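You operate a simulated robot arm through the tools that you are given. There is no shell and no other tool. Be economical: measure what you need, move in short steps, check, and stop when the job is done.

You run a simulated robot arm. Do the job below in one go: nothing can be reset, and whatever is moved stays where it is left.

TASK
Ring up the blue ticket for card and tip the white screen over to the guests.
Fine: drink, size, topping, TOTAL, CARD; the cash drawer stays shut.

The check looks at the end state, three seconds after you hand in, the way a careful person would. Anything else that was tipped, shoved, dropped, spilled or broken makes it a failure.

THE ROBOT
A 7-joint arm with a fingered hand on a trunk, on a base that drives. Base frame: it is fixed to the floor where the robot stands at the start and does not move with it; the origin is under the middle of the robot, x ahead of it, y to its left, z up. Lengths are in mm, angles in rad, forces in N, time in s.
With the tool pointing down near the work surface it reaches from about 460 to 900 mm from the robot's upright axis, wherever it stands. Its first joint turns from -2.496 to 2.496 rad. Places, roughly: blue key on the till [700, 100, 1100]; card key [700, -200, 1100]; cash key [600, -100, 1100]; drawer lock [600, -300, 1000]; green key on the till [700, -100, 1100]; grey key on the till [600, 0, 1100]; orange key on the till [600, 0, 1100]; purple key on the till [700, 0, 1100]; teal key on the till [600, -100, 1100]; till dial [700, -300, 1100]; total key [700, -100, 1100]; white key on the till [600, 100, 1100]; white screen [700, -600, 1300]; yellow key on the till [700, 0, 1100]. Payload 3 kg.
Tool frame: the origin (TCP) lies between the finger pads and is the grasp point; the fingertips stand 26 mm ahead of it; z points along the fingers, y is the line along which they close. The gripper opens to 148 mm. The gripper's body begins 73 mm behind the TCP. The gripper is a hand of 3 fingers: y runs from the thumb to the fingers, the wrist lies at [0, 0, -229] in the tool frame, and closing takes about 1.5 s.
Orientation is told as [roll, pitch, yaw] about the base's x, y, z axes, in that order, counted from this pose: with the fingers straight down and closing along the base's y, the tool's x points along the base's -x, its y along +y and its z along -z.

THE INTERFACE
- The arm moves only by the tool step_arm. Its argument "rows" is a list of rows, each an object of numbers (a shift or turn left out is 0, a gripper value left out holds the last): "x", "y", "z": the shift along the tool's x, y, z in m; "ax", "ay", "az": the turn, a rotation vector about the tool's x, y, z in rad. In form: [{"x": .., "y": .., "z": .., "ax": .., "ay": .., "az": ..}, ...]. A call has 1 to 12 rows; each row is the pose to reach, as a shift and turn from the pose commanded when the call began, along the tool's axes at that moment. "hand" is the gripper command, from -1 (shut) to 1 (fully open), values between in proportion, set as the call begins (left out, the last holds). Each row takes 0.2 s and may step no farther than 50 mm and 0.15 rad from the row before; otherwise, or with a gripper value out of range, the whole call is refused. A pose out of reach is approached as far as the arm can. The call stops where the force on the tool passes 60 N (or 10 N more than at its start, if that is more) or the arm is blocked; 0.2 s more then pass. The fingers move at their own pace (about 153 mm/s each) and stop on an object; they squeeze with about 32 N. The grip force told is the motor's: it shows also when the fingers shut on nothing. Time passes only in rows, and 0.2 s behind the last, so rows that repeat a pose let the fingers close. It gives the time, the measured TCP pose, the force on the tool (base axes), the opening and the grip force at its end, in the units of the frame above (readings bear some noise), with the torque about the TCP (base axes, N m) and any sound that the robot's microphone picked up.
- Cameras (640 x 400 px; columns grow to the right, rows downward): "scene" is now at [160.7, -3.3, 1829.8]; the picture's right is [-0.06, -1.00, -0.00], its down [-0.72, 0.04, -0.70] and it looks along [0.70, -0.04, -0.72] (base axes); focal length 248 px, centre (320, 200). "wrist" rides on the gripper at [68, -39, -90] in the tool frame; the picture's right is [0.50, 0.87, 0.00], its down [-0.65, 0.38, -0.65] and it looks along [-0.57, 0.33, 0.76] (tool axes); focal length 222 px, centre (320, 200). There is no depth. A picture from a camera that has moved, and an enlarged one, comes with that camera's place and axes in the base frame and with its lens. The place of the scene camera against the robot may be out by one fixed shift of up to 12 mm in any direction.
- camera(camera): a new picture of that camera. The clock stands still meanwhile.
- move_column(by): slides the trunk up (or, below 0, down) by that many mm; the arm and the scene camera ride with it, the base frame stays. It gives what a move gives, with no picture.
- steer(legs): drives the robot by 1 to 6 legs, each [ahead, left, turn to the left] in mm, mm and rad, along the robot's own axes; the way and the turn of a leg run together, so that a leg with both is an arc; at most 1500 mm and 3.142 rad a leg. The arm and the cameras ride along, it lands a little off, and it stops where it bumps. It gives what a move gives.
- hand_shape(shape): the hand has 3 fingers and takes this shape, open, in about a second: jaw (thumb against the fingers, like two jaws); tri (thumb and two fingers); tip (a fingertip pinch); poke (one finger out to press); point (the index stretched); flat (the hand flat); cup (the hand cupped); fist (a fist). The gripper value then closes the fingers along that shape, each until it touches; the sizes above hold for jaw. It gives what a move gives, with no picture.
- pan_tilt(pan, tilt): turns the head with the scene camera to pan (to the left, within 1.501 rad either way) and tilt (down, from -0.506 to 1.204), counted from straight ahead of the robot. It gives what a move gives.
- close_up(camera, box): a new picture of the part [left, top, right, bottom] of that camera's present view, enlarged. The clock stands still meanwhile.
- job_done(): hands the job in; it is judged then, once.

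Work in short steps. Places have to be worked out from the pictures, the camera data and where the tool is seen: move nearer, look again, correct. Check each grasp and each placing, and mend what went wrong. You have 120 turns and 82 pictures in all, those below and enlarged ones among them. Open the gripper and draw the arm clear of the work before you hand the job in, unless the task says otherwise; then end with one line.

The tools are called after "Call:" by a JSON object that holds its "method" and its "body". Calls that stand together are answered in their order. step_arm: Moves the arm, as the interface text tells. Its arguments: {"type":"object","properties":{"rows":{"type":"array"},"hand":{"type":"number"}},"required":["rows"]} The other tools are called the same way: move_column (by) slides the trunk up or down; hand_shape (shape) gives the hand a shape; steer (legs) drives the base; pan_tilt (pan, tilt) turns the head that bears the scene camera; camera (camera) takes a picture; close_up (camera, box) takes an enlarged picture of a part of a camera's view; job_done () hands the job in.

At the start:

```text
time: 0.0
tcp_pos: [744.8, 117.0, 1363.2]
orientation: [-0.001, 0.004, -0.006]
contact_force: [-0.3, -0.3, -0.8]
torque: [-0.02, -0.01, 0.0]
gripper_width: 147.8
grip_force: 0.0
shape: jaw
trunk travel left (down, up): [-771.0, 119.0]
robot x, y, heading: [0.4, 0.2, -0.004]
head pan, tilt: [-0.063, 0.799]
```

scene: 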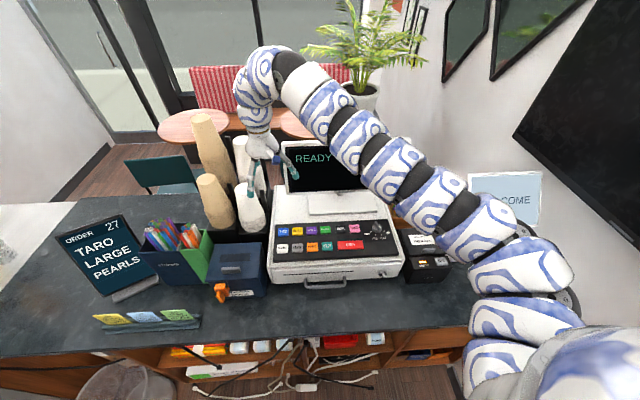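
wrist: 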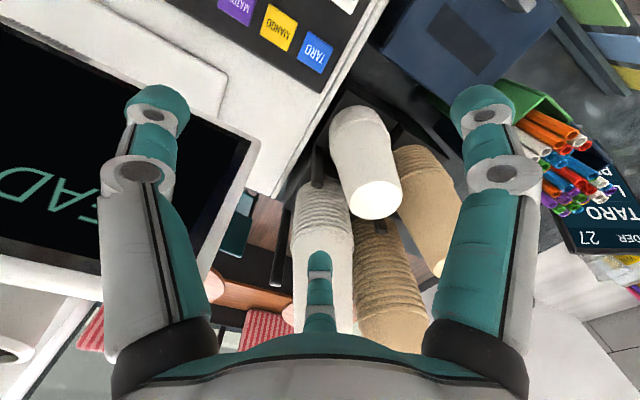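

The view shows the till, an order board and three coloured tickets. I enlarge the tickets and keys to read them.

Call:
{"method": "close_up", "body": {"camera": "scene", "box": [50, 200, 210, 340]}}

Call:
{"method": "close_up", "body": {"camera": "scene", "box": [260, 190, 420, 290]}}

Call:
{"method": "close_up", "body": {"camera": "scene", "box": [400, 150, 560, 290]}}

```text
2.86 times, centred on (130, 270) of scene
camera zoom: at [160.7, -3.3, 1829.8], right [-0.06, -1.0, 0.0], down [-0.72, 0.04, -0.7], along [0.7, -0.04, -0.72], focal length 708 px, centre (863, 0)
```

zoom: 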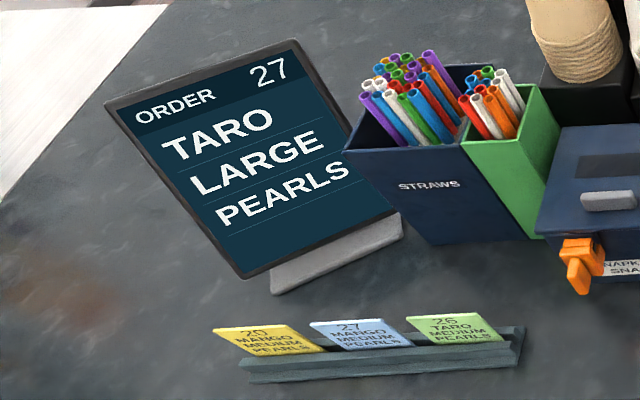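

```text
4.00 times, centred on (340, 240) of scene
camera zoom: at [160.7, -3.3, 1829.8], right [-0.06, -1.0, 0.0], down [-0.72, 0.04, -0.7], along [0.7, -0.04, -0.72], focal length 991 px, centre (240, 40)
```

zoom: 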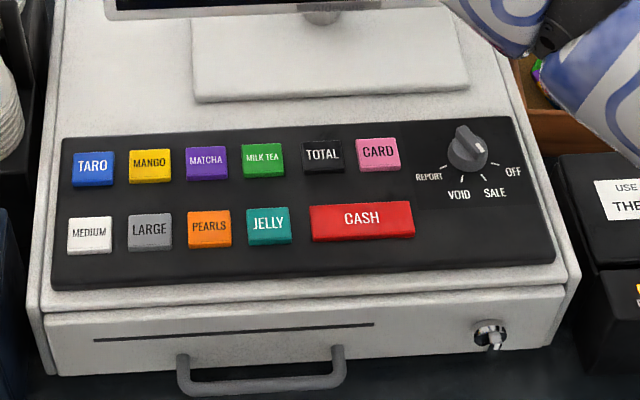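

```text
2.86 times, centred on (480, 220) of scene
camera zoom: at [160.7, -3.3, 1829.8], right [-0.06, -1.0, 0.0], down [-0.72, 0.04, -0.7], along [0.7, -0.04, -0.72], focal length 708 px, centre (-137, 143)
```

zoom: 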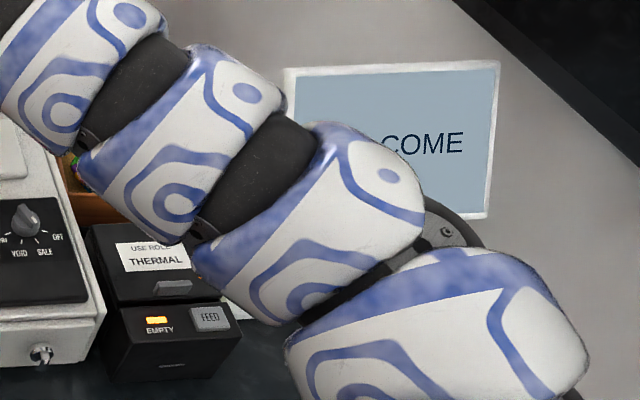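

The blue ticket differs from the board, so I read it and the dial larger.

Call:
{"method": "close_up", "body": {"camera": "scene", "box": [90, 300, 210, 335]}}

Call:
{"method": "close_up", "body": {"camera": "scene", "box": [358, 212, 398, 247]}}

```text
5.33 times, centred on (150, 318) of scene
camera zoom: at [160.7, -3.3, 1829.8], right [-0.06, -1.0, 0.0], down [-0.72, 0.04, -0.7], along [0.7, -0.04, -0.72], focal length 1321 px, centre (1227, -427)
```

zoom: 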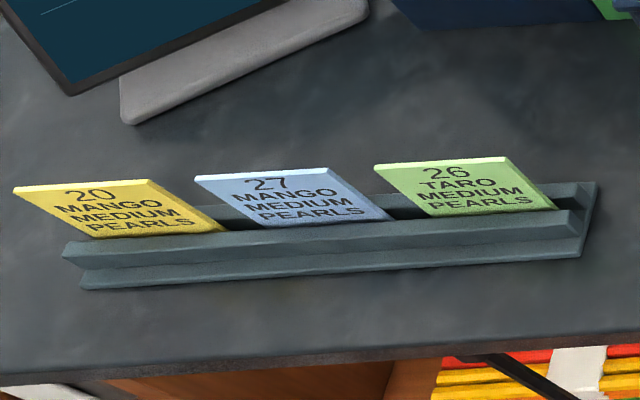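

```text
11.43 times, centred on (378, 230) of scene
camera zoom: at [160.7, -3.3, 1829.8], right [-0.06, -1.0, 0.0], down [-0.72, 0.04, -0.7], along [0.7, -0.04, -0.72], focal length 2831 px, centre (-343, -137)
```

zoom: 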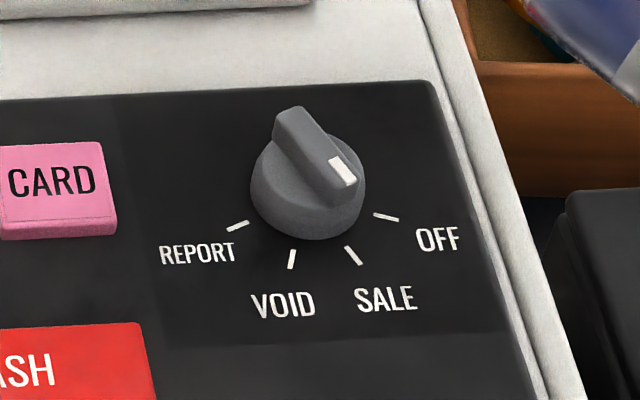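

Blue ticket: MANGO, MEDIUM, PEARLS; the dial stands at SALE. Now I look at the white screen.

Call:
{"method": "pan_tilt", "body": {"pan": -0.75, "tilt": 0.6}}

Call:
{"method": "camera", "body": {"camera": "scene"}}

```text
time: 1.1
tcp_pos: [745.9, 118.6, 1363.6]
orientation: [0.0, 0.004, -0.004]
contact_force: [-0.1, 0.2, -0.5]
torque: [0.01, -0.01, -0.01]
gripper_width: 147.8
grip_force: 0.2
shape: jaw
trunk travel left (down, up): [-771.0, 119.0]
robot x, y, heading: [-2.4, 2.0, 0.001]
head pan, tilt: [-0.75, 0.6]
```

```text
74 pictures are left
camera scene: at [144.8, -58.5, 1846.6], right [-0.68, -0.73, 0.0], down [-0.41, 0.39, -0.82], along [0.6, -0.56, -0.57], focal length 248 px, centre (320, 200)
```

scene: 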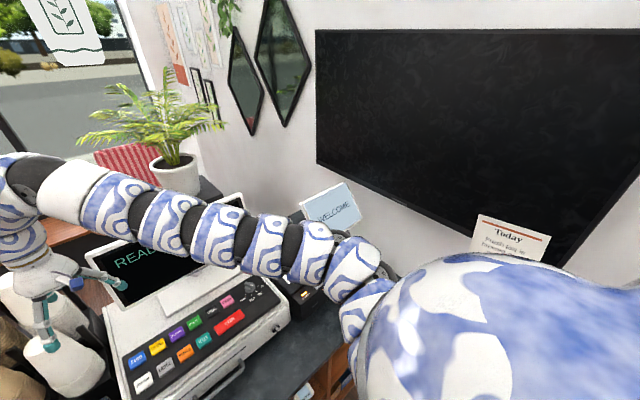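

The arm hides the screen for now; keys first. I shape the hand for poking and look through both cameras.

Call:
{"method": "hand_shape", "body": {"shape": "poke"}}

Call:
{"method": "pan_tilt", "body": {"pan": 0.0, "tilt": 0.7}}

Call:
{"method": "camera", "body": {"camera": "wrist"}}

Call:
{"method": "camera", "body": {"camera": "scene"}}

```text
time: 2.0
tcp_pos: [745.4, 116.9, 1363.7]
orientation: [0.0, 0.005, -0.006]
contact_force: [-0.4, -0.3, -0.2]
torque: [-0.01, -0.02, -0.02]
gripper_width: 0.0
grip_force: 0.1
shape: poke
trunk travel left (down, up): [-771.0, 119.0]
robot x, y, heading: [-0.7, -0.0, 0.0]
head pan, tilt: [-0.75, 0.6]
```

```text
time: 3.1
tcp_pos: [745.5, 117.5, 1363.3]
orientation: [0.0, 0.005, -0.004]
contact_force: [1.1, -0.4, -0.9]
torque: [0.03, 0.01, 0.02]
gripper_width: 0.2
grip_force: 0.0
shape: poke
trunk travel left (down, up): [-771.0, 119.0]
robot x, y, heading: [1.1, 4.7, -0.001]
head pan, tilt: [0.0, 0.7]
```

```text
73 pictures are left
camera wrist: at [678.1, 79.2, 1454.1], right [-0.5, 0.87, 0.0], down [0.66, 0.38, 0.65], along [0.57, 0.32, -0.76], focal length 222 px, centre (320, 200)
```

wrist: 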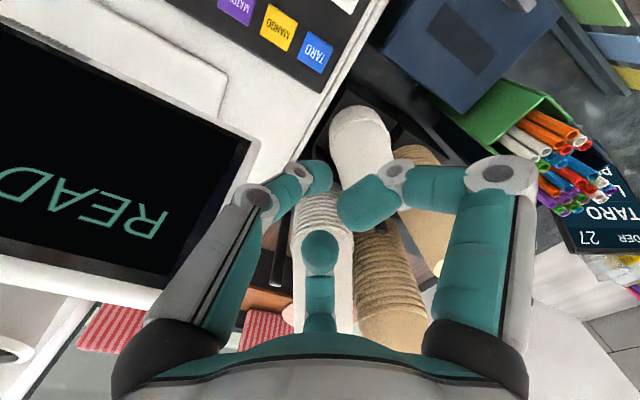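

```text
72 pictures are left
camera scene: at [165.1, 1.6, 1838.0], right [0.0, -1.0, 0.0], down [-0.64, 0.0, -0.76], along [0.76, 0.0, -0.64], focal length 248 px, centre (320, 200)
```

scene: 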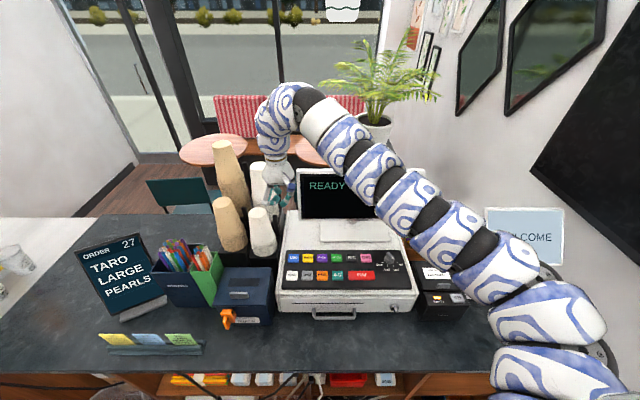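

I zoom in on the hand to see which finger sticks out and where its tip is.

Call:
{"method": "close_up", "body": {"camera": "scene", "box": [240, 140, 320, 220]}}

Call:
{"method": "close_up", "body": {"camera": "wrist", "box": [200, 130, 440, 330]}}

```text
5.00 times, centred on (280, 180) of scene
camera zoom: at [165.1, 1.6, 1838.0], right [0.0, -1.0, 0.0], down [-0.64, 0.0, -0.76], along [0.76, 0.0, -0.64], focal length 1239 px, centre (520, 300)
```

zoom: 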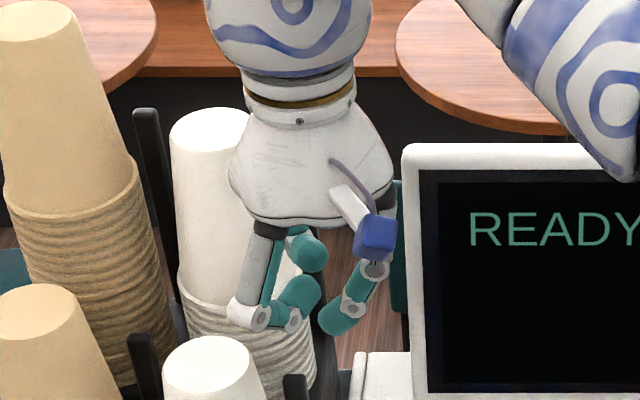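

```text
2.00 times, centred on (320, 230) of wrist
camera zoom: at [678.1, 79.2, 1454.1], right [-0.5, 0.87, 0.0], down [0.66, 0.38, 0.65], along [0.57, 0.32, -0.76], focal length 444 px, centre (320, 140)
```

zoom: 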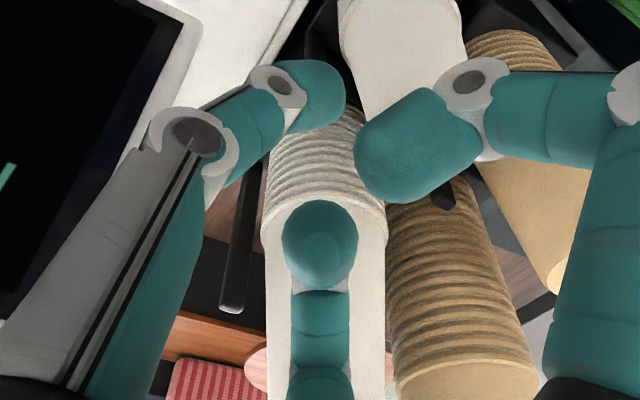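

In poke, the thumb-side tip lies near the tool axis but the others are close behind it. I compare the "point" shape.

Call:
{"method": "hand_shape", "body": {"shape": "point"}}

Call:
{"method": "close_up", "body": {"camera": "scene", "box": [240, 140, 320, 220]}}

Call:
{"method": "camera", "body": {"camera": "wrist"}}

```text
time: 4.0
tcp_pos: [745.2, 117.8, 1363.4]
orientation: [0.001, 0.004, -0.005]
contact_force: [-0.1, -0.3, 0.5]
torque: [-0.02, -0.01, -0.03]
gripper_width: 142.1
grip_force: 0.1
shape: point
trunk travel left (down, up): [-771.0, 119.0]
robot x, y, heading: [-0.4, 2.4, 0.003]
head pan, tilt: [0.0, 0.7]
```

```text
5.00 times, centred on (280, 180) of scene
camera zoom: at [165.1, 1.7, 1838.0], right [0.0, -1.0, 0.0], down [-0.64, 0.0, -0.76], along [0.76, 0.0, -0.64], focal length 1239 px, centre (520, 300)
```

zoom: 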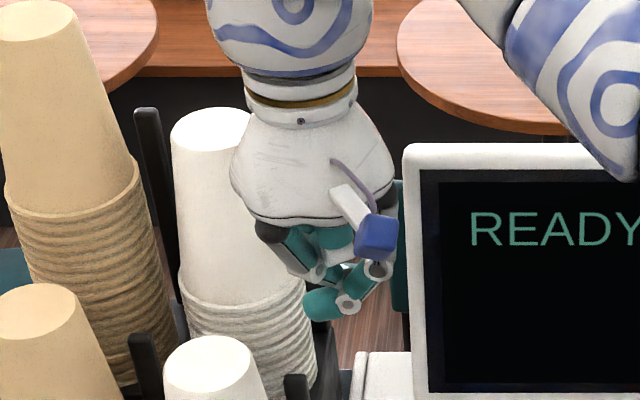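

```text
68 pictures are left
camera wrist: at [678.1, 79.2, 1454.1], right [-0.5, 0.87, 0.0], down [0.66, 0.38, 0.65], along [0.57, 0.32, -0.76], focal length 222 px, centre (320, 200)
```

wrist: 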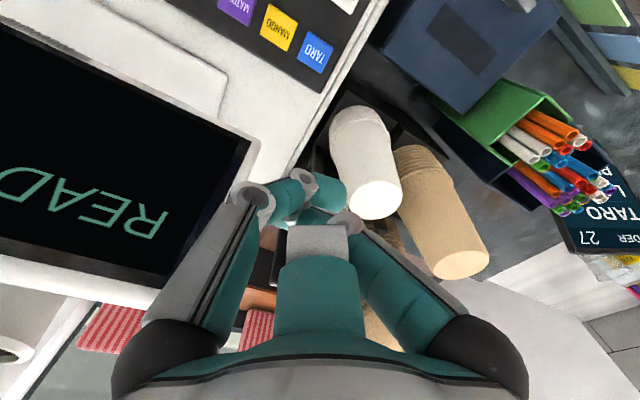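

"Point" is worse. I return to poke and command the fingers shut to see how it changes.

Call:
{"method": "hand_shape", "body": {"shape": "poke"}}

Call:
{"method": "step_arm", "body": {"rows": [{"z": -0.02}, {"z": -0.04}, {"z": -0.04}, {"z": -0.04}, {"z": -0.04}], "hand": -1}}

Call:
{"method": "close_up", "body": {"camera": "scene", "box": [240, 125, 320, 205]}}

Call:
{"method": "camera", "body": {"camera": "wrist"}}

```text
time: 4.9
tcp_pos: [744.8, 117.3, 1363.9]
orientation: [-0.001, 0.003, -0.006]
contact_force: [-0.2, 0.5, 0.6]
torque: [0.01, -0.03, -0.01]
gripper_width: 0.1
grip_force: 0.0
shape: poke
trunk travel left (down, up): [-771.0, 119.0]
robot x, y, heading: [2.0, -0.6, -0.002]
head pan, tilt: [0.0, 0.7]
```

```text
time: 6.1
tcp_pos: [751.0, 120.3, 1387.2]
orientation: [0.003, 0.001, -0.005]
contact_force: [0.1, -0.4, -1.0]
torque: [0.0, 0.0, 0.01]
gripper_width: 0.0
grip_force: 31.9
shape: jaw
out of reach, approached as far as the arm can: row 2, 3, 4, 5
trunk travel left (down, up): [-771.0, 119.0]
robot x, y, heading: [-1.4, 3.1, 0.0]
head pan, tilt: [0.0, 0.7]
```

```text
5.00 times, centred on (280, 165) of scene
camera zoom: at [164.9, 1.6, 1838.1], right [0.0, -1.0, 0.0], down [-0.64, 0.0, -0.76], along [0.76, 0.0, -0.64], focal length 1239 px, centre (520, 375)
```

zoom: 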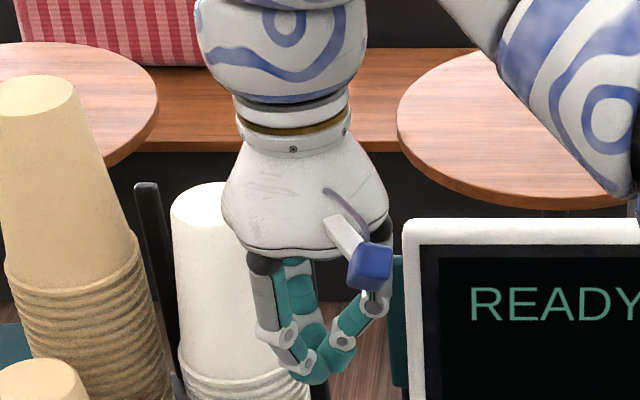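

```text
66 pictures are left
camera wrist: at [683.8, 81.2, 1478.4], right [-0.5, 0.87, 0.0], down [0.66, 0.37, 0.65], along [0.57, 0.33, -0.76], focal length 222 px, centre (320, 200)
```

wrist: 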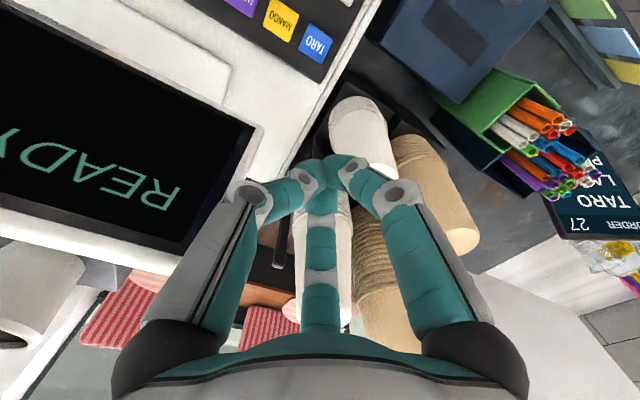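

Shut, the three tips meet on the axis 26 mm ahead of the TCP — a good symmetric poker. The READY screen stands at about x 790, so I back toward the robot and tilt the fingers forward by 0.4 rad.

Call:
{"method": "step_arm", "body": {"rows": [{"x": 0.05}, {"x": 0.1}, {"x": 0.15}, {"x": 0.15, "ay": -0.13}, {"x": 0.15, "ay": -0.26}, {"x": 0.15, "ay": -0.4}, {"x": 0.15, "y": -0.04, "ay": -0.4}, {"x": 0.15, "y": -0.075, "z": 0.04, "ay": -0.4}, {"x": 0.12, "y": -0.075, "z": 0.08, "ay": -0.4}, {"x": 0.11, "y": -0.075, "z": 0.11, "ay": -0.4}], "hand": -1}}

Call:
{"method": "camera", "body": {"camera": "scene"}}

Call:
{"method": "camera", "body": {"camera": "wrist"}}

```text
refused: row 8 steps farther than a row can; nothing moved
```

```text
65 pictures are left
camera scene: at [164.9, 1.6, 1838.1], right [0.0, -1.0, 0.0], down [-0.64, 0.0, -0.76], along [0.76, 0.0, -0.64], focal length 248 px, centre (320, 200)
```

scene: 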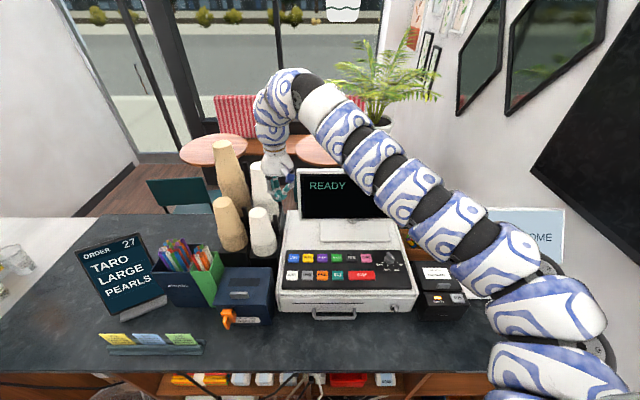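

```text
64 pictures are left
camera wrist: at [683.8, 81.2, 1478.4], right [-0.5, 0.87, 0.0], down [0.66, 0.37, 0.65], along [0.57, 0.33, -0.76], focal length 222 px, centre (320, 200)
```

wrist: 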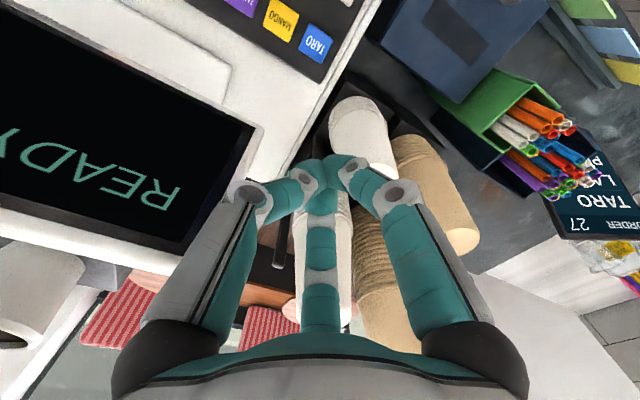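

One row was too long; I redo it with smaller steps.

Call:
{"method": "step_arm", "body": {"rows": [{"x": 0.05}, {"x": 0.1}, {"x": 0.15}, {"x": 0.15, "ay": -0.13}, {"x": 0.15, "ay": -0.26}, {"x": 0.15, "ay": -0.4}, {"x": 0.15, "y": -0.03, "z": 0.03, "ay": -0.4}, {"x": 0.15, "y": -0.06, "z": 0.06, "ay": -0.4}], "hand": -1}}

Call:
{"method": "camera", "body": {"camera": "scene"}}

Call:
{"method": "camera", "body": {"camera": "wrist"}}

```text
time: 7.9
tcp_pos: [737.3, 249.3, 1474.3]
orientation: [-0.002, -0.396, -0.003]
contact_force: [-0.1, 0.3, -1.0]
torque: [-0.01, -0.01, -0.01]
gripper_width: 0.0
grip_force: 31.8
shape: jaw
out of reach, approached as far as the arm can: row 1, 2, 3, 4, 5, 6, 7, 8
trunk travel left (down, up): [-771.0, 119.0]
robot x, y, heading: [0.2, 1.0, -0.0]
head pan, tilt: [0.0, 0.7]
```

```text
63 pictures are left
camera scene: at [164.1, 3.0, 1838.1], right [0.0, -1.0, 0.0], down [-0.64, 0.0, -0.77], along [0.77, 0.0, -0.64], focal length 248 px, centre (320, 200)
```

scene: 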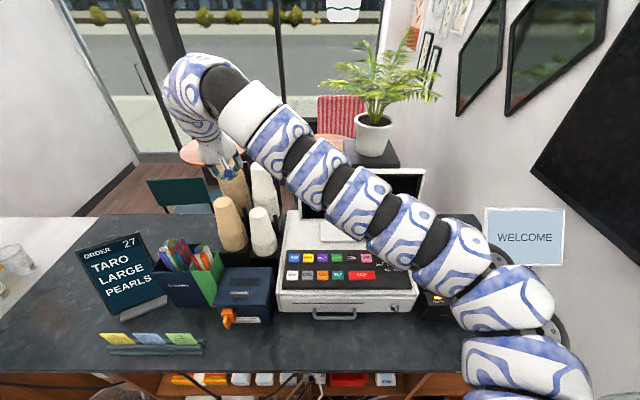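

```text
62 pictures are left
camera wrist: at [640.2, 211.5, 1530.2], right [-0.46, 0.87, -0.19], down [0.36, 0.38, 0.85], along [0.82, 0.32, -0.48], focal length 222 px, centre (320, 200)
```

wrist: 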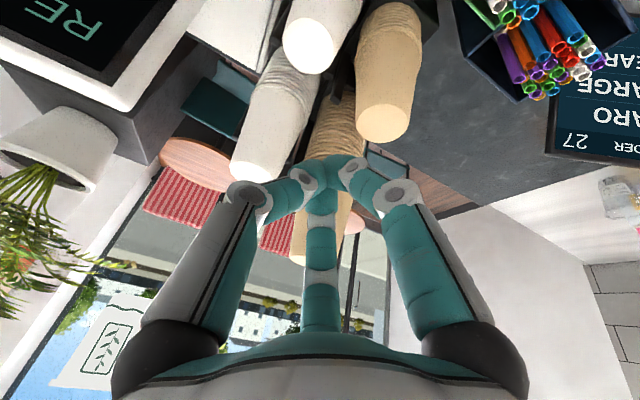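

The arm cannot fold that close at this height and wandered left. I back the base by 100 mm so the work lies at better reach, then do a small test step.

Call:
{"method": "steer", "body": {"legs": [[-100, 0, 0]]}}

Call:
{"method": "step_arm", "body": {"rows": [{"z": 0.02}], "hand": -1}}

```text
time: 9.0
tcp_pos: [636.4, 244.5, 1473.3]
orientation: [-0.002, -0.393, -0.008]
contact_force: [-0.4, -0.2, 0.3]
torque: [0.02, -0.02, -0.01]
gripper_width: 0.0
grip_force: 32.0
shape: jaw
trunk travel left (down, up): [-771.0, 119.0]
robot x, y, heading: [-103.5, -5.8, -0.002]
head pan, tilt: [0.0, 0.7]
```

```text
time: 9.4
tcp_pos: [643.1, 243.3, 1462.7]
orientation: [-0.001, -0.39, -0.012]
contact_force: [0.0, 0.7, 0.1]
torque: [0.03, -0.01, 0.01]
gripper_width: 0.0
grip_force: 32.1
shape: jaw
out of reach, approached as far as the arm can: row 1
trunk travel left (down, up): [-771.0, 119.0]
robot x, y, heading: [-100.7, 3.4, 0.001]
head pan, tilt: [0.0, 0.7]
```

Commands track the measured pose. I now move down and right to in front of the key panel, above MANGO's column.

Call:
{"method": "step_arm", "body": {"rows": [{"x": 0.014, "y": -0.033, "z": 0.024}, {"x": 0.028, "y": -0.066, "z": 0.047}, {"x": 0.042, "y": -0.099, "z": 0.071}, {"x": 0.055, "y": -0.132, "z": 0.095}, {"x": 0.069, "y": -0.165, "z": 0.118}, {"x": 0.083, "y": -0.198, "z": 0.142}], "hand": -1}}

Call:
{"method": "camera", "body": {"camera": "scene"}}

Call:
{"method": "camera", "body": {"camera": "wrist"}}

```text
time: 10.8
tcp_pos: [643.0, 245.0, 1461.9]
orientation: [-0.002, -0.388, -0.011]
contact_force: [-0.6, -0.2, 0.2]
torque: [-0.01, 0.01, 0.0]
gripper_width: 0.0
grip_force: 31.8
shape: jaw
out of reach, approached as far as the arm can: row 1, 2, 3, 4, 5, 6
trunk travel left (down, up): [-771.0, 119.0]
robot x, y, heading: [-97.7, 0.3, -0.001]
head pan, tilt: [0.0, 0.7]
```

```text
61 pictures are left
camera scene: at [64.7, 1.3, 1838.0], right [0.0, -1.0, 0.0], down [-0.64, 0.0, -0.76], along [0.76, 0.0, -0.64], focal length 248 px, centre (320, 200)
```

scene: 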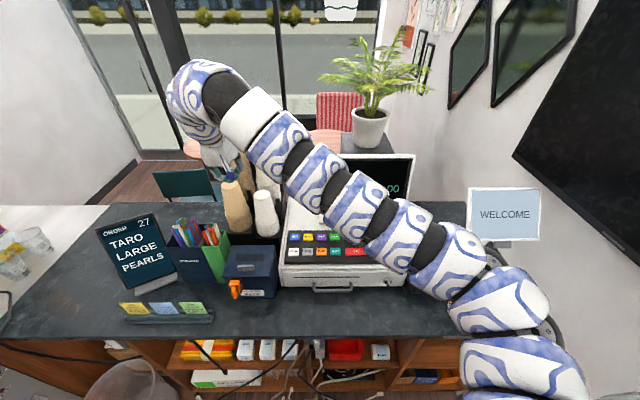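

```text
60 pictures are left
camera wrist: at [546.3, 207.6, 1520.4], right [-0.45, 0.87, -0.19], down [0.36, 0.38, 0.85], along [0.82, 0.31, -0.49], focal length 222 px, centre (320, 200)
```

wrist: 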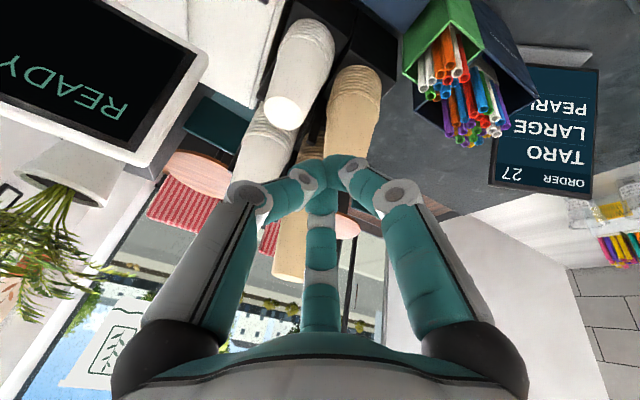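

The arm seems at a joint limit. I go back toward the starting arm pose (relative to the robot) with the hand upright again and lower.

Call:
{"method": "step_arm", "body": {"rows": [{"ay": 0.13}, {"x": 0.009, "y": -0.032, "z": 0.023, "ay": 0.26}, {"x": 0.018, "y": -0.064, "z": 0.046, "ay": 0.39}, {"x": 0.027, "y": -0.096, "z": 0.069, "ay": 0.39}, {"x": 0.036, "y": -0.128, "z": 0.092, "ay": 0.39}], "hand": -1}}

```text
time: 12.0
tcp_pos: [637.8, 131.7, 1377.2]
orientation: [-0.003, -0.002, -0.008]
contact_force: [0.2, 0.5, 0.4]
torque: [-0.05, 0.03, 0.01]
gripper_width: 0.0
grip_force: 31.8
shape: jaw
out of reach, approached as far as the arm can: row 1, 2, 3, 5
trunk travel left (down, up): [-771.0, 119.0]
robot x, y, heading: [-99.3, 0.3, 0.004]
head pan, tilt: [0.0, 0.7]
```

Back near the starting pose. Next, down and to the right, upright.

Call:
{"method": "step_arm", "body": {"rows": [{"z": 0.04}, {"y": -0.02, "z": 0.08}, {"y": -0.05, "z": 0.11}, {"y": -0.087, "z": 0.127}], "hand": -1}}

Call:
{"method": "step_arm", "body": {"rows": [{"ay": -0.13}, {"ay": -0.26}, {"ay": -0.35}], "hand": -1}}

Call:
{"method": "camera", "body": {"camera": "scene"}}

Call:
{"method": "camera", "body": {"camera": "wrist"}}

```text
time: 13.0
tcp_pos: [638.1, 129.7, 1368.2]
orientation: [-0.001, -0.004, -0.01]
contact_force: [-0.2, 0.1, -0.1]
torque: [0.02, 0.04, 0.01]
gripper_width: 0.0
grip_force: 31.7
shape: jaw
out of reach, approached as far as the arm can: row 1, 2, 3, 4
trunk travel left (down, up): [-771.0, 119.0]
robot x, y, heading: [-97.8, -3.5, -0.004]
head pan, tilt: [0.0, 0.7]
```

```text
time: 13.8
tcp_pos: [637.9, 128.5, 1368.3]
orientation: [-0.002, -0.003, -0.011]
contact_force: [0.4, 0.5, -0.4]
torque: [0.02, -0.05, 0.02]
gripper_width: 0.1
grip_force: 32.5
shape: jaw
out of reach, approached as far as the arm can: row 1, 2, 3
trunk travel left (down, up): [-771.0, 119.0]
robot x, y, heading: [-102.6, 2.1, -0.005]
head pan, tilt: [0.0, 0.7]
```

```text
59 pictures are left
camera scene: at [64.7, 1.2, 1838.0], right [0.0, -1.0, 0.0], down [-0.64, 0.0, -0.76], along [0.76, 0.0, -0.64], focal length 248 px, centre (320, 200)
```

scene: 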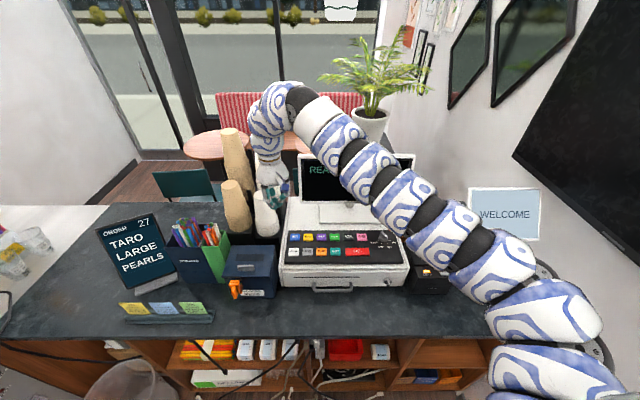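

```text
58 pictures are left
camera wrist: at [570.2, 91.9, 1458.2], right [-0.49, 0.87, 0.0], down [0.66, 0.37, 0.66], along [0.57, 0.32, -0.76], focal length 222 px, centre (320, 200)
```

wrist: 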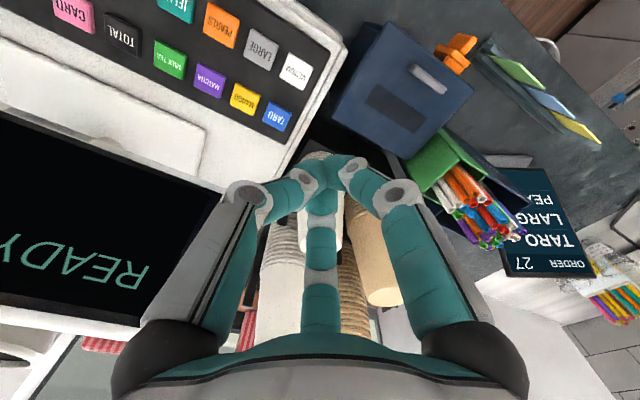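

Stuck again; a wrist joint may be at its stop. I test a turn about the tool axis one way.

Call:
{"method": "step_arm", "body": {"rows": [{"az": 0.15}, {"az": 0.3}], "hand": -1}}

Call:
{"method": "step_arm", "body": {"rows": [{"z": 0.03}, {"z": 0.06}], "hand": -1}}

```text
time: 14.4
tcp_pos: [638.5, 128.9, 1368.8]
orientation: [-0.002, -0.001, -0.312]
contact_force: [-0.3, 0.6, -0.2]
torque: [0.02, -0.01, 0.0]
gripper_width: 0.2
grip_force: 31.9
shape: jaw
trunk travel left (down, up): [-771.0, 119.0]
robot x, y, heading: [-99.1, -1.0, -0.0]
head pan, tilt: [0.0, 0.7]
```

```text
time: 15.0
tcp_pos: [638.0, 129.3, 1368.9]
orientation: [0.001, -0.004, -0.309]
contact_force: [-0.4, -0.4, -0.1]
torque: [0.02, -0.02, -0.01]
gripper_width: 0.0
grip_force: 32.1
shape: jaw
out of reach, approached as far as the arm can: row 1, 2
trunk travel left (down, up): [-771.0, 119.0]
robot x, y, heading: [-96.8, 1.3, -0.0]
head pan, tilt: [0.0, 0.7]
```

The tool-axis turn is free but going down still is not. I test reaching outward and then down.

Call:
{"method": "step_arm", "body": {"rows": [{"x": -0.038, "y": 0.012}, {"x": -0.038, "y": 0.012, "z": 0.04}], "hand": -1}}

Call:
{"method": "step_arm", "body": {"rows": [{"ay": 0.12}, {"ay": 0.24}], "hand": -1}}

```text
time: 15.6
tcp_pos: [675.8, 125.2, 1332.5]
orientation: [0.001, -0.004, -0.31]
contact_force: [-0.2, -0.8, -0.1]
torque: [0.0, 0.01, 0.0]
gripper_width: 0.0
grip_force: 32.3
shape: jaw
trunk travel left (down, up): [-771.0, 119.0]
robot x, y, heading: [-100.0, 0.4, -0.005]
head pan, tilt: [0.0, 0.7]
```

```text
time: 16.2
tcp_pos: [677.3, 127.6, 1330.7]
orientation: [0.0, 0.238, -0.311]
contact_force: [-0.4, -0.2, 0.4]
torque: [-0.02, 0.0, 0.01]
gripper_width: 0.0
grip_force: 31.7
shape: jaw
trunk travel left (down, up): [-771.0, 119.0]
robot x, y, heading: [-99.9, -1.5, -0.008]
head pan, tilt: [0.0, 0.7]
```

Reaching outward frees it: it is a minimum-reach limit. I back the base 70 mm more, then straighten, extend and lower.

Call:
{"method": "steer", "body": {"legs": [[-70, 0, 0]]}}

Call:
{"method": "step_arm", "body": {"rows": [{"ay": -0.12}, {"ay": -0.24}, {"ay": -0.24}], "hand": -1}}

Call:
{"method": "step_arm", "body": {"rows": [{"az": -0.15}, {"az": -0.305}, {"az": -0.305}], "hand": -1}}

Call:
{"method": "step_arm", "body": {"rows": [{"x": -0.03, "z": 0.03}, {"x": -0.05, "z": 0.06}, {"x": -0.05, "y": -0.03, "z": 0.09}, {"x": -0.05, "y": -0.07, "z": 0.11}], "hand": -1}}

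```text
time: 17.2
tcp_pos: [605.0, 128.5, 1331.9]
orientation: [0.0, 0.235, -0.308]
contact_force: [-0.4, 0.7, -0.4]
torque: [0.0, -0.02, 0.01]
gripper_width: 0.0
grip_force: 32.3
shape: jaw
trunk travel left (down, up): [-771.0, 119.0]
robot x, y, heading: [-168.1, -0.2, -0.005]
head pan, tilt: [0.0, 0.7]
```

```text
time: 18.0
tcp_pos: [607.0, 128.6, 1330.6]
orientation: [0.001, -0.004, -0.309]
contact_force: [-0.1, 0.9, -0.3]
torque: [0.0, -0.01, 0.0]
gripper_width: 0.2
grip_force: 32.8
shape: jaw
trunk travel left (down, up): [-771.0, 119.0]
robot x, y, heading: [-169.1, 2.7, -0.003]
head pan, tilt: [0.0, 0.7]
```

```text
refused: row 2 steps farther than a row can; nothing moved
```

```text
time: 19.2
tcp_pos: [649.4, 34.5, 1253.7]
orientation: [-0.022, -0.069, -0.303]
contact_force: [-0.2, -1.1, 0.1]
torque: [-0.02, 0.01, -0.05]
gripper_width: 0.2
grip_force: 31.8
shape: jaw
trunk travel left (down, up): [-771.0, 119.0]
robot x, y, heading: [-171.4, -0.4, -0.003]
head pan, tilt: [0.0, 0.7]
stopped in row 4: the arm was blocked; the commanded pose is now the measured one
```

The arm reports being blocked without force at the tool; I look before anything else.

Call:
{"method": "camera", "body": {"camera": "scene"}}

Call:
{"method": "camera", "body": {"camera": "wrist"}}

```text
57 pictures are left
camera scene: at [-3.5, 1.5, 1837.9], right [0.0, -1.0, 0.0], down [-0.64, 0.0, -0.76], along [0.76, 0.0, -0.64], focal length 248 px, centre (320, 200)
```

scene: 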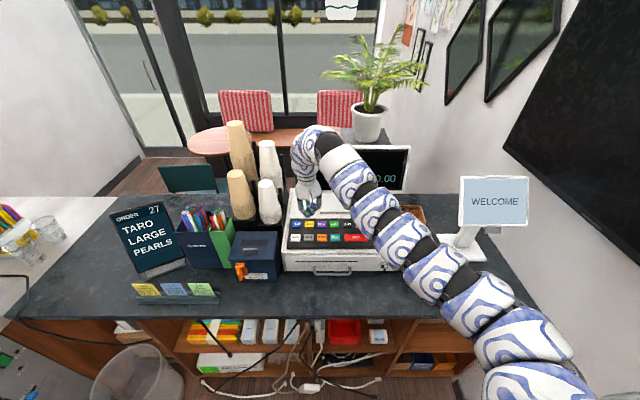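

```text
56 pictures are left
camera wrist: at [568.2, 22.2, 1340.7], right [-0.21, 0.98, -0.05], down [0.7, 0.19, 0.69], along [0.68, 0.11, -0.72], focal length 222 px, centre (320, 200)
```

wrist: 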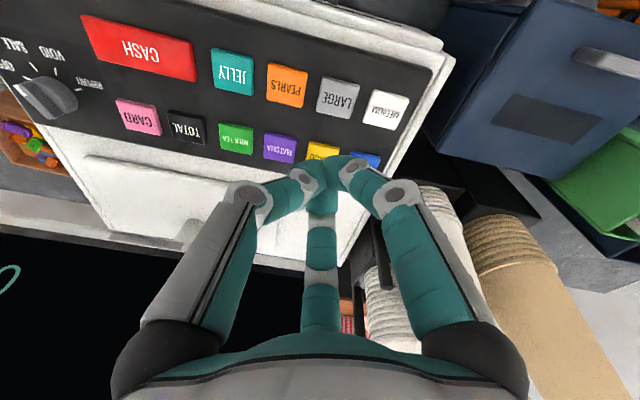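

I enlarge the area where the arm passes the till to find a contact.

Call:
{"method": "close_up", "body": {"camera": "scene", "box": [260, 110, 420, 290]}}

Call:
{"method": "close_up", "body": {"camera": "scene", "box": [360, 150, 560, 350]}}

```text
2.22 times, centred on (340, 200) of scene
camera zoom: at [-3.5, 1.5, 1837.9], right [0.0, -1.0, 0.0], down [-0.64, 0.0, -0.76], along [0.76, 0.0, -0.64], focal length 550 px, centre (276, 200)
```

zoom: 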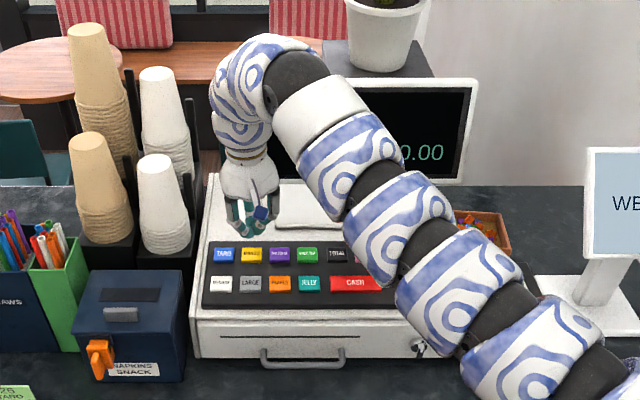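

```text
2.00 times, centred on (460, 250) of scene
camera zoom: at [-3.5, 1.5, 1837.9], right [0.0, -1.0, 0.0], down [-0.64, 0.0, -0.76], along [0.76, 0.0, -0.64], focal length 496 px, centre (40, 100)
```

zoom: 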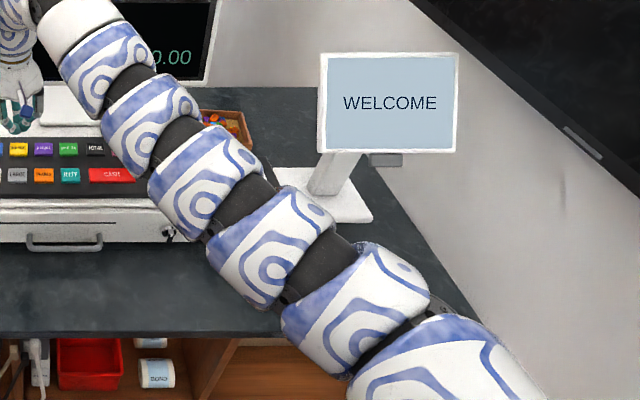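

No contact is visible. I try a small step up and outward to see whether the arm moves freely.

Call:
{"method": "step_arm", "body": {"rows": [{"z": -0.02}, {"x": -0.02, "z": -0.02}], "hand": -1}}

Call:
{"method": "step_arm", "body": {"rows": [{"az": -0.14}, {"az": -0.27}, {"az": -0.27}], "hand": -1}}

```text
time: 19.8
tcp_pos: [666.3, 29.6, 1272.8]
orientation: [-0.021, -0.07, -0.307]
contact_force: [-1.1, 0.3, 0.1]
torque: [0.0, 0.0, 0.0]
gripper_width: 0.1
grip_force: 32.1
shape: jaw
trunk travel left (down, up): [-771.0, 119.0]
robot x, y, heading: [-170.7, 1.8, -0.0]
head pan, tilt: [0.0, 0.7]
```

```text
time: 20.6
tcp_pos: [665.9, 30.9, 1274.4]
orientation: [-0.04, -0.064, -0.035]
contact_force: [0.8, 0.8, 0.3]
torque: [0.0, 0.0, -0.01]
gripper_width: 0.0
grip_force: 31.5
shape: jaw
trunk travel left (down, up): [-771.0, 119.0]
robot x, y, heading: [-170.4, -0.1, -0.004]
head pan, tilt: [0.0, 0.7]
```

It moves freely. From two views: CARD ≈ (710,-165,1112), PEARLS ≈ (647,-8,1099), so MANGO ≈ (709,44,1112) and the panel slopes about 0.2 rad. I tilt the hand forward to match.

Call:
{"method": "step_arm", "body": {"rows": [{"ay": -0.1}, {"ay": -0.19, "ax": 0.02}, {"ay": -0.19, "ax": 0.04, "az": -0.03}], "hand": -1}}

```text
time: 21.4
tcp_pos: [682.0, 33.9, 1273.8]
orientation: [-0.089, -0.254, 0.006]
contact_force: [-0.6, -0.1, -0.6]
torque: [-0.07, -0.09, 0.0]
gripper_width: 0.0
grip_force: 32.2
shape: jaw
out of reach, approached as far as the arm can: row 1, 2, 3
trunk travel left (down, up): [-771.0, 119.0]
robot x, y, heading: [-170.5, 1.3, 0.0]
head pan, tilt: [0.0, 0.7]
```

Tilted well; a bit of roll to correct. I come down to about 65 mm above MANGO.

Call:
{"method": "step_arm", "body": {"rows": [{"z": 0.033, "ax": -0.04}, {"x": 0.003, "y": 0.005, "z": 0.066, "ax": -0.08}, {"x": 0.005, "y": 0.01, "z": 0.09, "ax": -0.08}], "hand": -1}}

Call:
{"method": "camera", "body": {"camera": "wrist"}}

Call:
{"method": "close_up", "body": {"camera": "scene", "box": [260, 110, 420, 290]}}

```text
time: 22.2
tcp_pos: [698.2, 37.1, 1184.5]
orientation: [-0.004, -0.25, 0.008]
contact_force: [0.4, 0.3, -0.2]
torque: [0.0, 0.0, 0.01]
gripper_width: 0.0
grip_force: 32.1
shape: jaw
trunk travel left (down, up): [-771.0, 119.0]
robot x, y, heading: [-171.3, 0.4, -0.003]
head pan, tilt: [0.0, 0.7]
```

```text
53 pictures are left
camera wrist: at [610.7, -1.8, 1255.7], right [-0.49, 0.86, -0.13], down [0.47, 0.39, 0.79], along [0.73, 0.33, -0.59], focal length 222 px, centre (320, 200)
```

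wrist: 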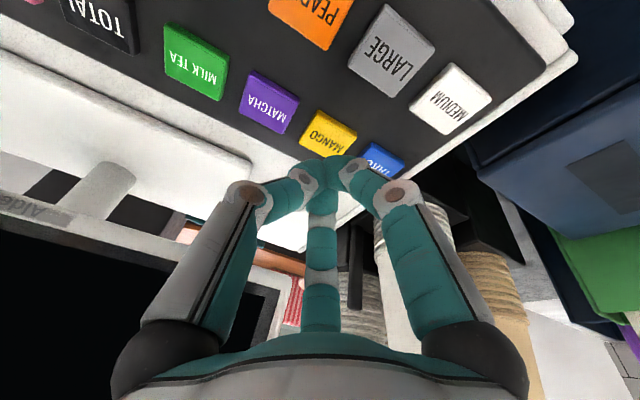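

```text
2.22 times, centred on (340, 200) of scene
camera zoom: at [-4.3, 2.2, 1838.0], right [0.0, -1.0, 0.0], down [-0.64, 0.0, -0.76], along [0.76, 0.0, -0.64], focal length 550 px, centre (276, 200)
```

zoom: 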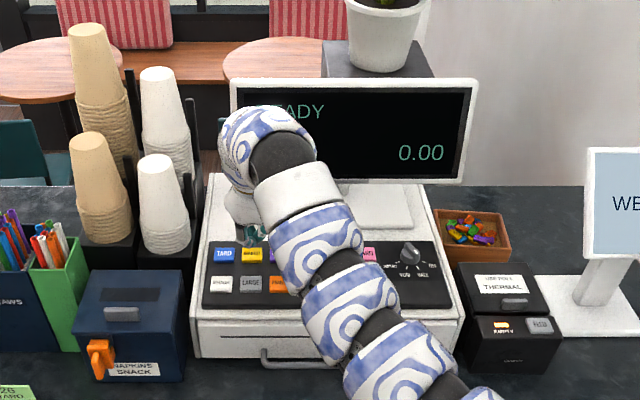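

The wrist view puts MANGO at (710,42,1112), agreeing. I go down along the finger axis and press with small rows.

Call:
{"method": "step_arm", "body": {"rows": [{"x": 0.004, "y": 0.005, "z": 0.025}, {"x": 0.007, "y": 0.006, "z": 0.038}, {"x": 0.007, "y": 0.006, "z": 0.043}, {"x": 0.007, "y": 0.006, "z": 0.047}, {"x": 0.007, "y": 0.006, "z": 0.05}], "hand": -1}}

```text
time: 23.4
tcp_pos: [703.4, 42.3, 1132.4]
orientation: [-0.006, -0.253, 0.007]
contact_force: [0.7, -0.8, 5.7]
torque: [-0.01, -0.04, 0.02]
gripper_width: 0.0
grip_force: 32.2
shape: jaw
trunk travel left (down, up): [-771.0, 119.0]
robot x, y, heading: [-168.2, 1.7, -0.0]
head pan, tilt: [0.0, 0.7]
heard: click
```

A click at 5.7 N. I lift off and look at the display.

Call:
{"method": "step_arm", "body": {"rows": [{"z": -0.02}, {"z": -0.04}], "hand": -1}}

Call:
{"method": "close_up", "body": {"camera": "scene", "box": [300, 130, 410, 210]}}

Call:
{"method": "camera", "body": {"camera": "wrist"}}

```text
time: 24.0
tcp_pos: [693.8, 43.9, 1169.3]
orientation: [-0.005, -0.247, 0.008]
contact_force: [-0.4, 0.5, 0.4]
torque: [-0.01, 0.02, 0.03]
gripper_width: 0.2
grip_force: 31.9
shape: jaw
trunk travel left (down, up): [-771.0, 119.0]
robot x, y, heading: [-168.7, 1.2, 0.0]
head pan, tilt: [0.0, 0.7]
```

```text
5.00 times, centred on (355, 170) of scene
camera zoom: at [-4.9, 2.3, 1838.0], right [0.0, -1.0, 0.0], down [-0.64, 0.0, -0.76], along [0.76, 0.0, -0.64], focal length 1239 px, centre (145, 350)
```

zoom: 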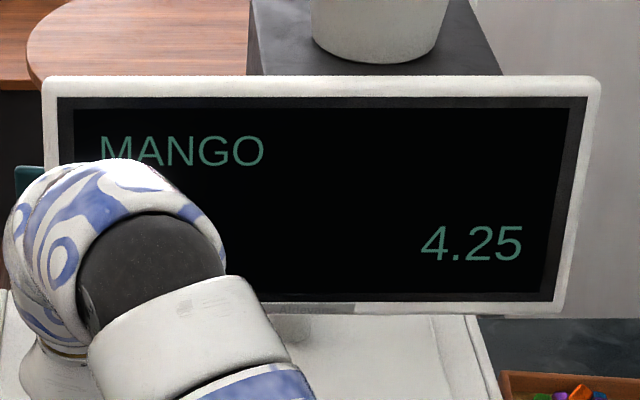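

```text
50 pictures are left
camera wrist: at [606.2, 5.7, 1241.7], right [-0.49, 0.86, -0.13], down [0.47, 0.39, 0.79], along [0.73, 0.33, -0.6], focal length 222 px, centre (320, 200)
```

wrist: 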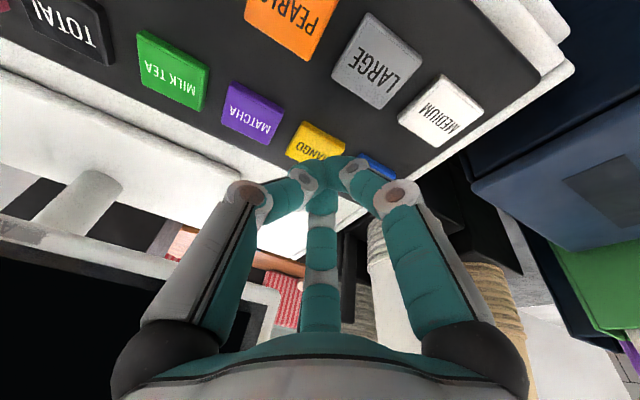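

MANGO 4.25 is shown. MEDIUM lies near (646,97,1099); I move above it.

Call:
{"method": "step_arm", "body": {"rows": [{"x": 0.017, "y": 0.018, "z": -0.004}, {"x": 0.034, "y": 0.036, "z": -0.008}, {"x": 0.0515, "y": 0.053, "z": -0.013}, {"x": 0.0515, "y": 0.053, "z": -0.013}], "hand": -1}}

Call:
{"method": "camera", "body": {"camera": "wrist"}}

```text
time: 25.0
tcp_pos: [640.9, 95.2, 1170.5]
orientation: [-0.006, -0.25, 0.006]
contact_force: [0.1, 0.0, 0.1]
torque: [0.02, -0.01, 0.02]
gripper_width: 0.0
grip_force: 32.1
shape: jaw
trunk travel left (down, up): [-771.0, 119.0]
robot x, y, heading: [-173.4, -1.8, -0.004]
head pan, tilt: [0.0, 0.7]
```

```text
49 pictures are left
camera wrist: at [552.7, 57.5, 1242.2], right [-0.49, 0.86, -0.13], down [0.47, 0.39, 0.79], along [0.73, 0.33, -0.59], focal length 222 px, centre (320, 200)
```

wrist: 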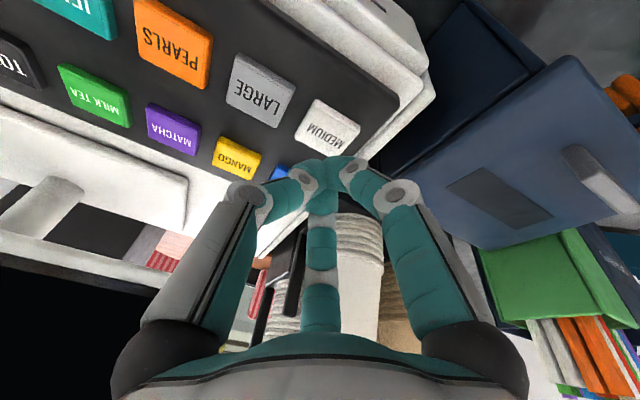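

Tip is over MEDIUM. I press straight down.

Call:
{"method": "step_arm", "body": {"rows": [{"x": 0.006, "y": 0.001, "z": 0.024}, {"x": 0.0099, "y": 0.001, "z": 0.039}, {"x": 0.0112, "y": 0.001, "z": 0.044}, {"x": 0.0122, "y": 0.001, "z": 0.048}, {"x": 0.013, "y": 0.001, "z": 0.051}], "hand": -1}}

Call:
{"method": "step_arm", "body": {"rows": [{"x": -0.005, "z": -0.02}, {"x": -0.01, "z": -0.04}], "hand": -1}}

Call:
{"method": "close_up", "body": {"camera": "scene", "box": [300, 130, 410, 210]}}

```text
time: 26.1
tcp_pos: [641.0, 96.9, 1128.4]
orientation: [-0.001, -0.266, 0.005]
contact_force: [-4.4, -1.9, 37.1]
torque: [0.0, -0.03, 0.02]
gripper_width: 0.1
grip_force: 32.3
shape: jaw
trunk travel left (down, up): [-771.0, 119.0]
robot x, y, heading: [-171.0, 1.7, -0.005]
head pan, tilt: [0.0, 0.7]
heard: click
stopped in row 5: the force on the tool passed its limit at 66 N (the readings are from after the stop); the commanded pose is now the measured one
```

```text
time: 26.7
tcp_pos: [643.6, 97.6, 1165.9]
orientation: [-0.003, -0.258, 0.005]
contact_force: [0.2, -0.1, 0.0]
torque: [0.0, 0.03, -0.02]
gripper_width: 0.0
grip_force: 31.9
shape: jaw
trunk travel left (down, up): [-771.0, 119.0]
robot x, y, heading: [-167.0, -1.8, -0.004]
head pan, tilt: [0.0, 0.7]
```

```text
5.00 times, centred on (355, 170) of scene
camera zoom: at [-4.3, 2.3, 1837.7], right [0.0, -1.0, 0.0], down [-0.64, 0.0, -0.76], along [0.76, 0.0, -0.64], focal length 1239 px, centre (145, 350)
```

zoom: 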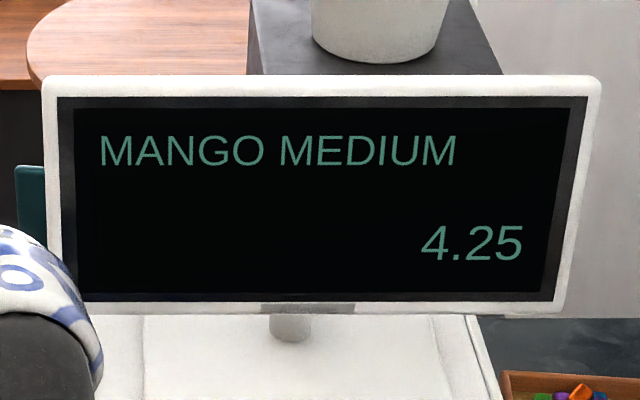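

MANGO MEDIUM is shown (the key bottomed out with tip z ≈1103). Next I move sideways to PEARLS at (647,-8).

Call:
{"method": "step_arm", "body": {"rows": [{"y": -0.04}, {"x": 0.002, "y": -0.08}, {"x": 0.004, "y": -0.105}, {"x": 0.004, "y": -0.105}], "hand": -1}}

Call:
{"method": "camera", "body": {"camera": "wrist"}}

```text
time: 27.7
tcp_pos: [639.3, -8.6, 1164.9]
orientation: [-0.005, -0.258, 0.005]
contact_force: [0.4, 0.0, -0.7]
torque: [0.01, 0.0, -0.01]
gripper_width: 0.0
grip_force: 32.0
shape: jaw
trunk travel left (down, up): [-771.0, 119.0]
robot x, y, heading: [-169.5, 0.4, 0.001]
head pan, tilt: [0.0, 0.7]
```

```text
47 pictures are left
camera wrist: at [551.3, -46.9, 1235.6], right [-0.49, 0.86, -0.13], down [0.47, 0.38, 0.8], along [0.74, 0.33, -0.59], focal length 222 px, centre (320, 200)
```

wrist: 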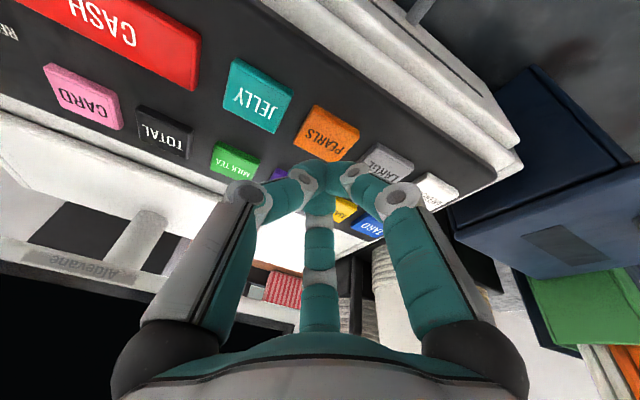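

Tip is over PEARLS. Press.

Call:
{"method": "step_arm", "body": {"rows": [{"x": 0.006, "y": -0.001, "z": 0.018}, {"x": 0.009, "y": -0.001, "z": 0.028}, {"x": 0.0105, "y": -0.001, "z": 0.032}, {"x": 0.0115, "y": -0.001, "z": 0.035}, {"x": 0.012, "y": -0.001, "z": 0.038}], "hand": -1}}

Call:
{"method": "step_arm", "body": {"rows": [{"x": -0.005, "z": -0.02}, {"x": -0.01, "z": -0.04}], "hand": -1}}

Call:
{"method": "close_up", "body": {"camera": "scene", "box": [300, 130, 410, 210]}}

```text
time: 28.9
tcp_pos: [637.4, -9.0, 1128.8]
orientation: [-0.003, -0.262, 0.005]
contact_force: [4.3, 0.6, 32.3]
torque: [0.07, -0.29, 0.06]
gripper_width: 0.1
grip_force: 31.7
shape: jaw
trunk travel left (down, up): [-771.0, 119.0]
robot x, y, heading: [-167.6, -0.4, -0.002]
head pan, tilt: [0.0, 0.7]
heard: click
```

```text
time: 29.5
tcp_pos: [635.1, -8.0, 1164.8]
orientation: [-0.005, -0.258, 0.004]
contact_force: [-0.2, 0.5, -0.2]
torque: [-0.01, -0.02, 0.03]
gripper_width: 0.0
grip_force: 32.1
shape: jaw
trunk travel left (down, up): [-771.0, 119.0]
robot x, y, heading: [-171.3, 0.1, -0.004]
head pan, tilt: [0.0, 0.7]
```

```text
5.00 times, centred on (355, 170) of scene
camera zoom: at [-4.9, 2.0, 1837.9], right [0.0, -1.0, 0.0], down [-0.64, 0.0, -0.76], along [0.76, 0.0, -0.64], focal length 1239 px, centre (145, 350)
```

zoom: 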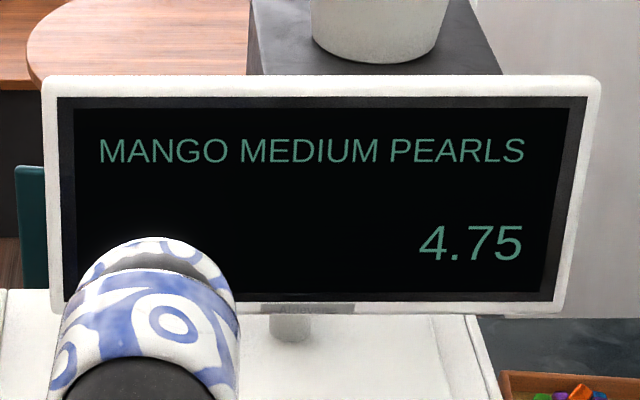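

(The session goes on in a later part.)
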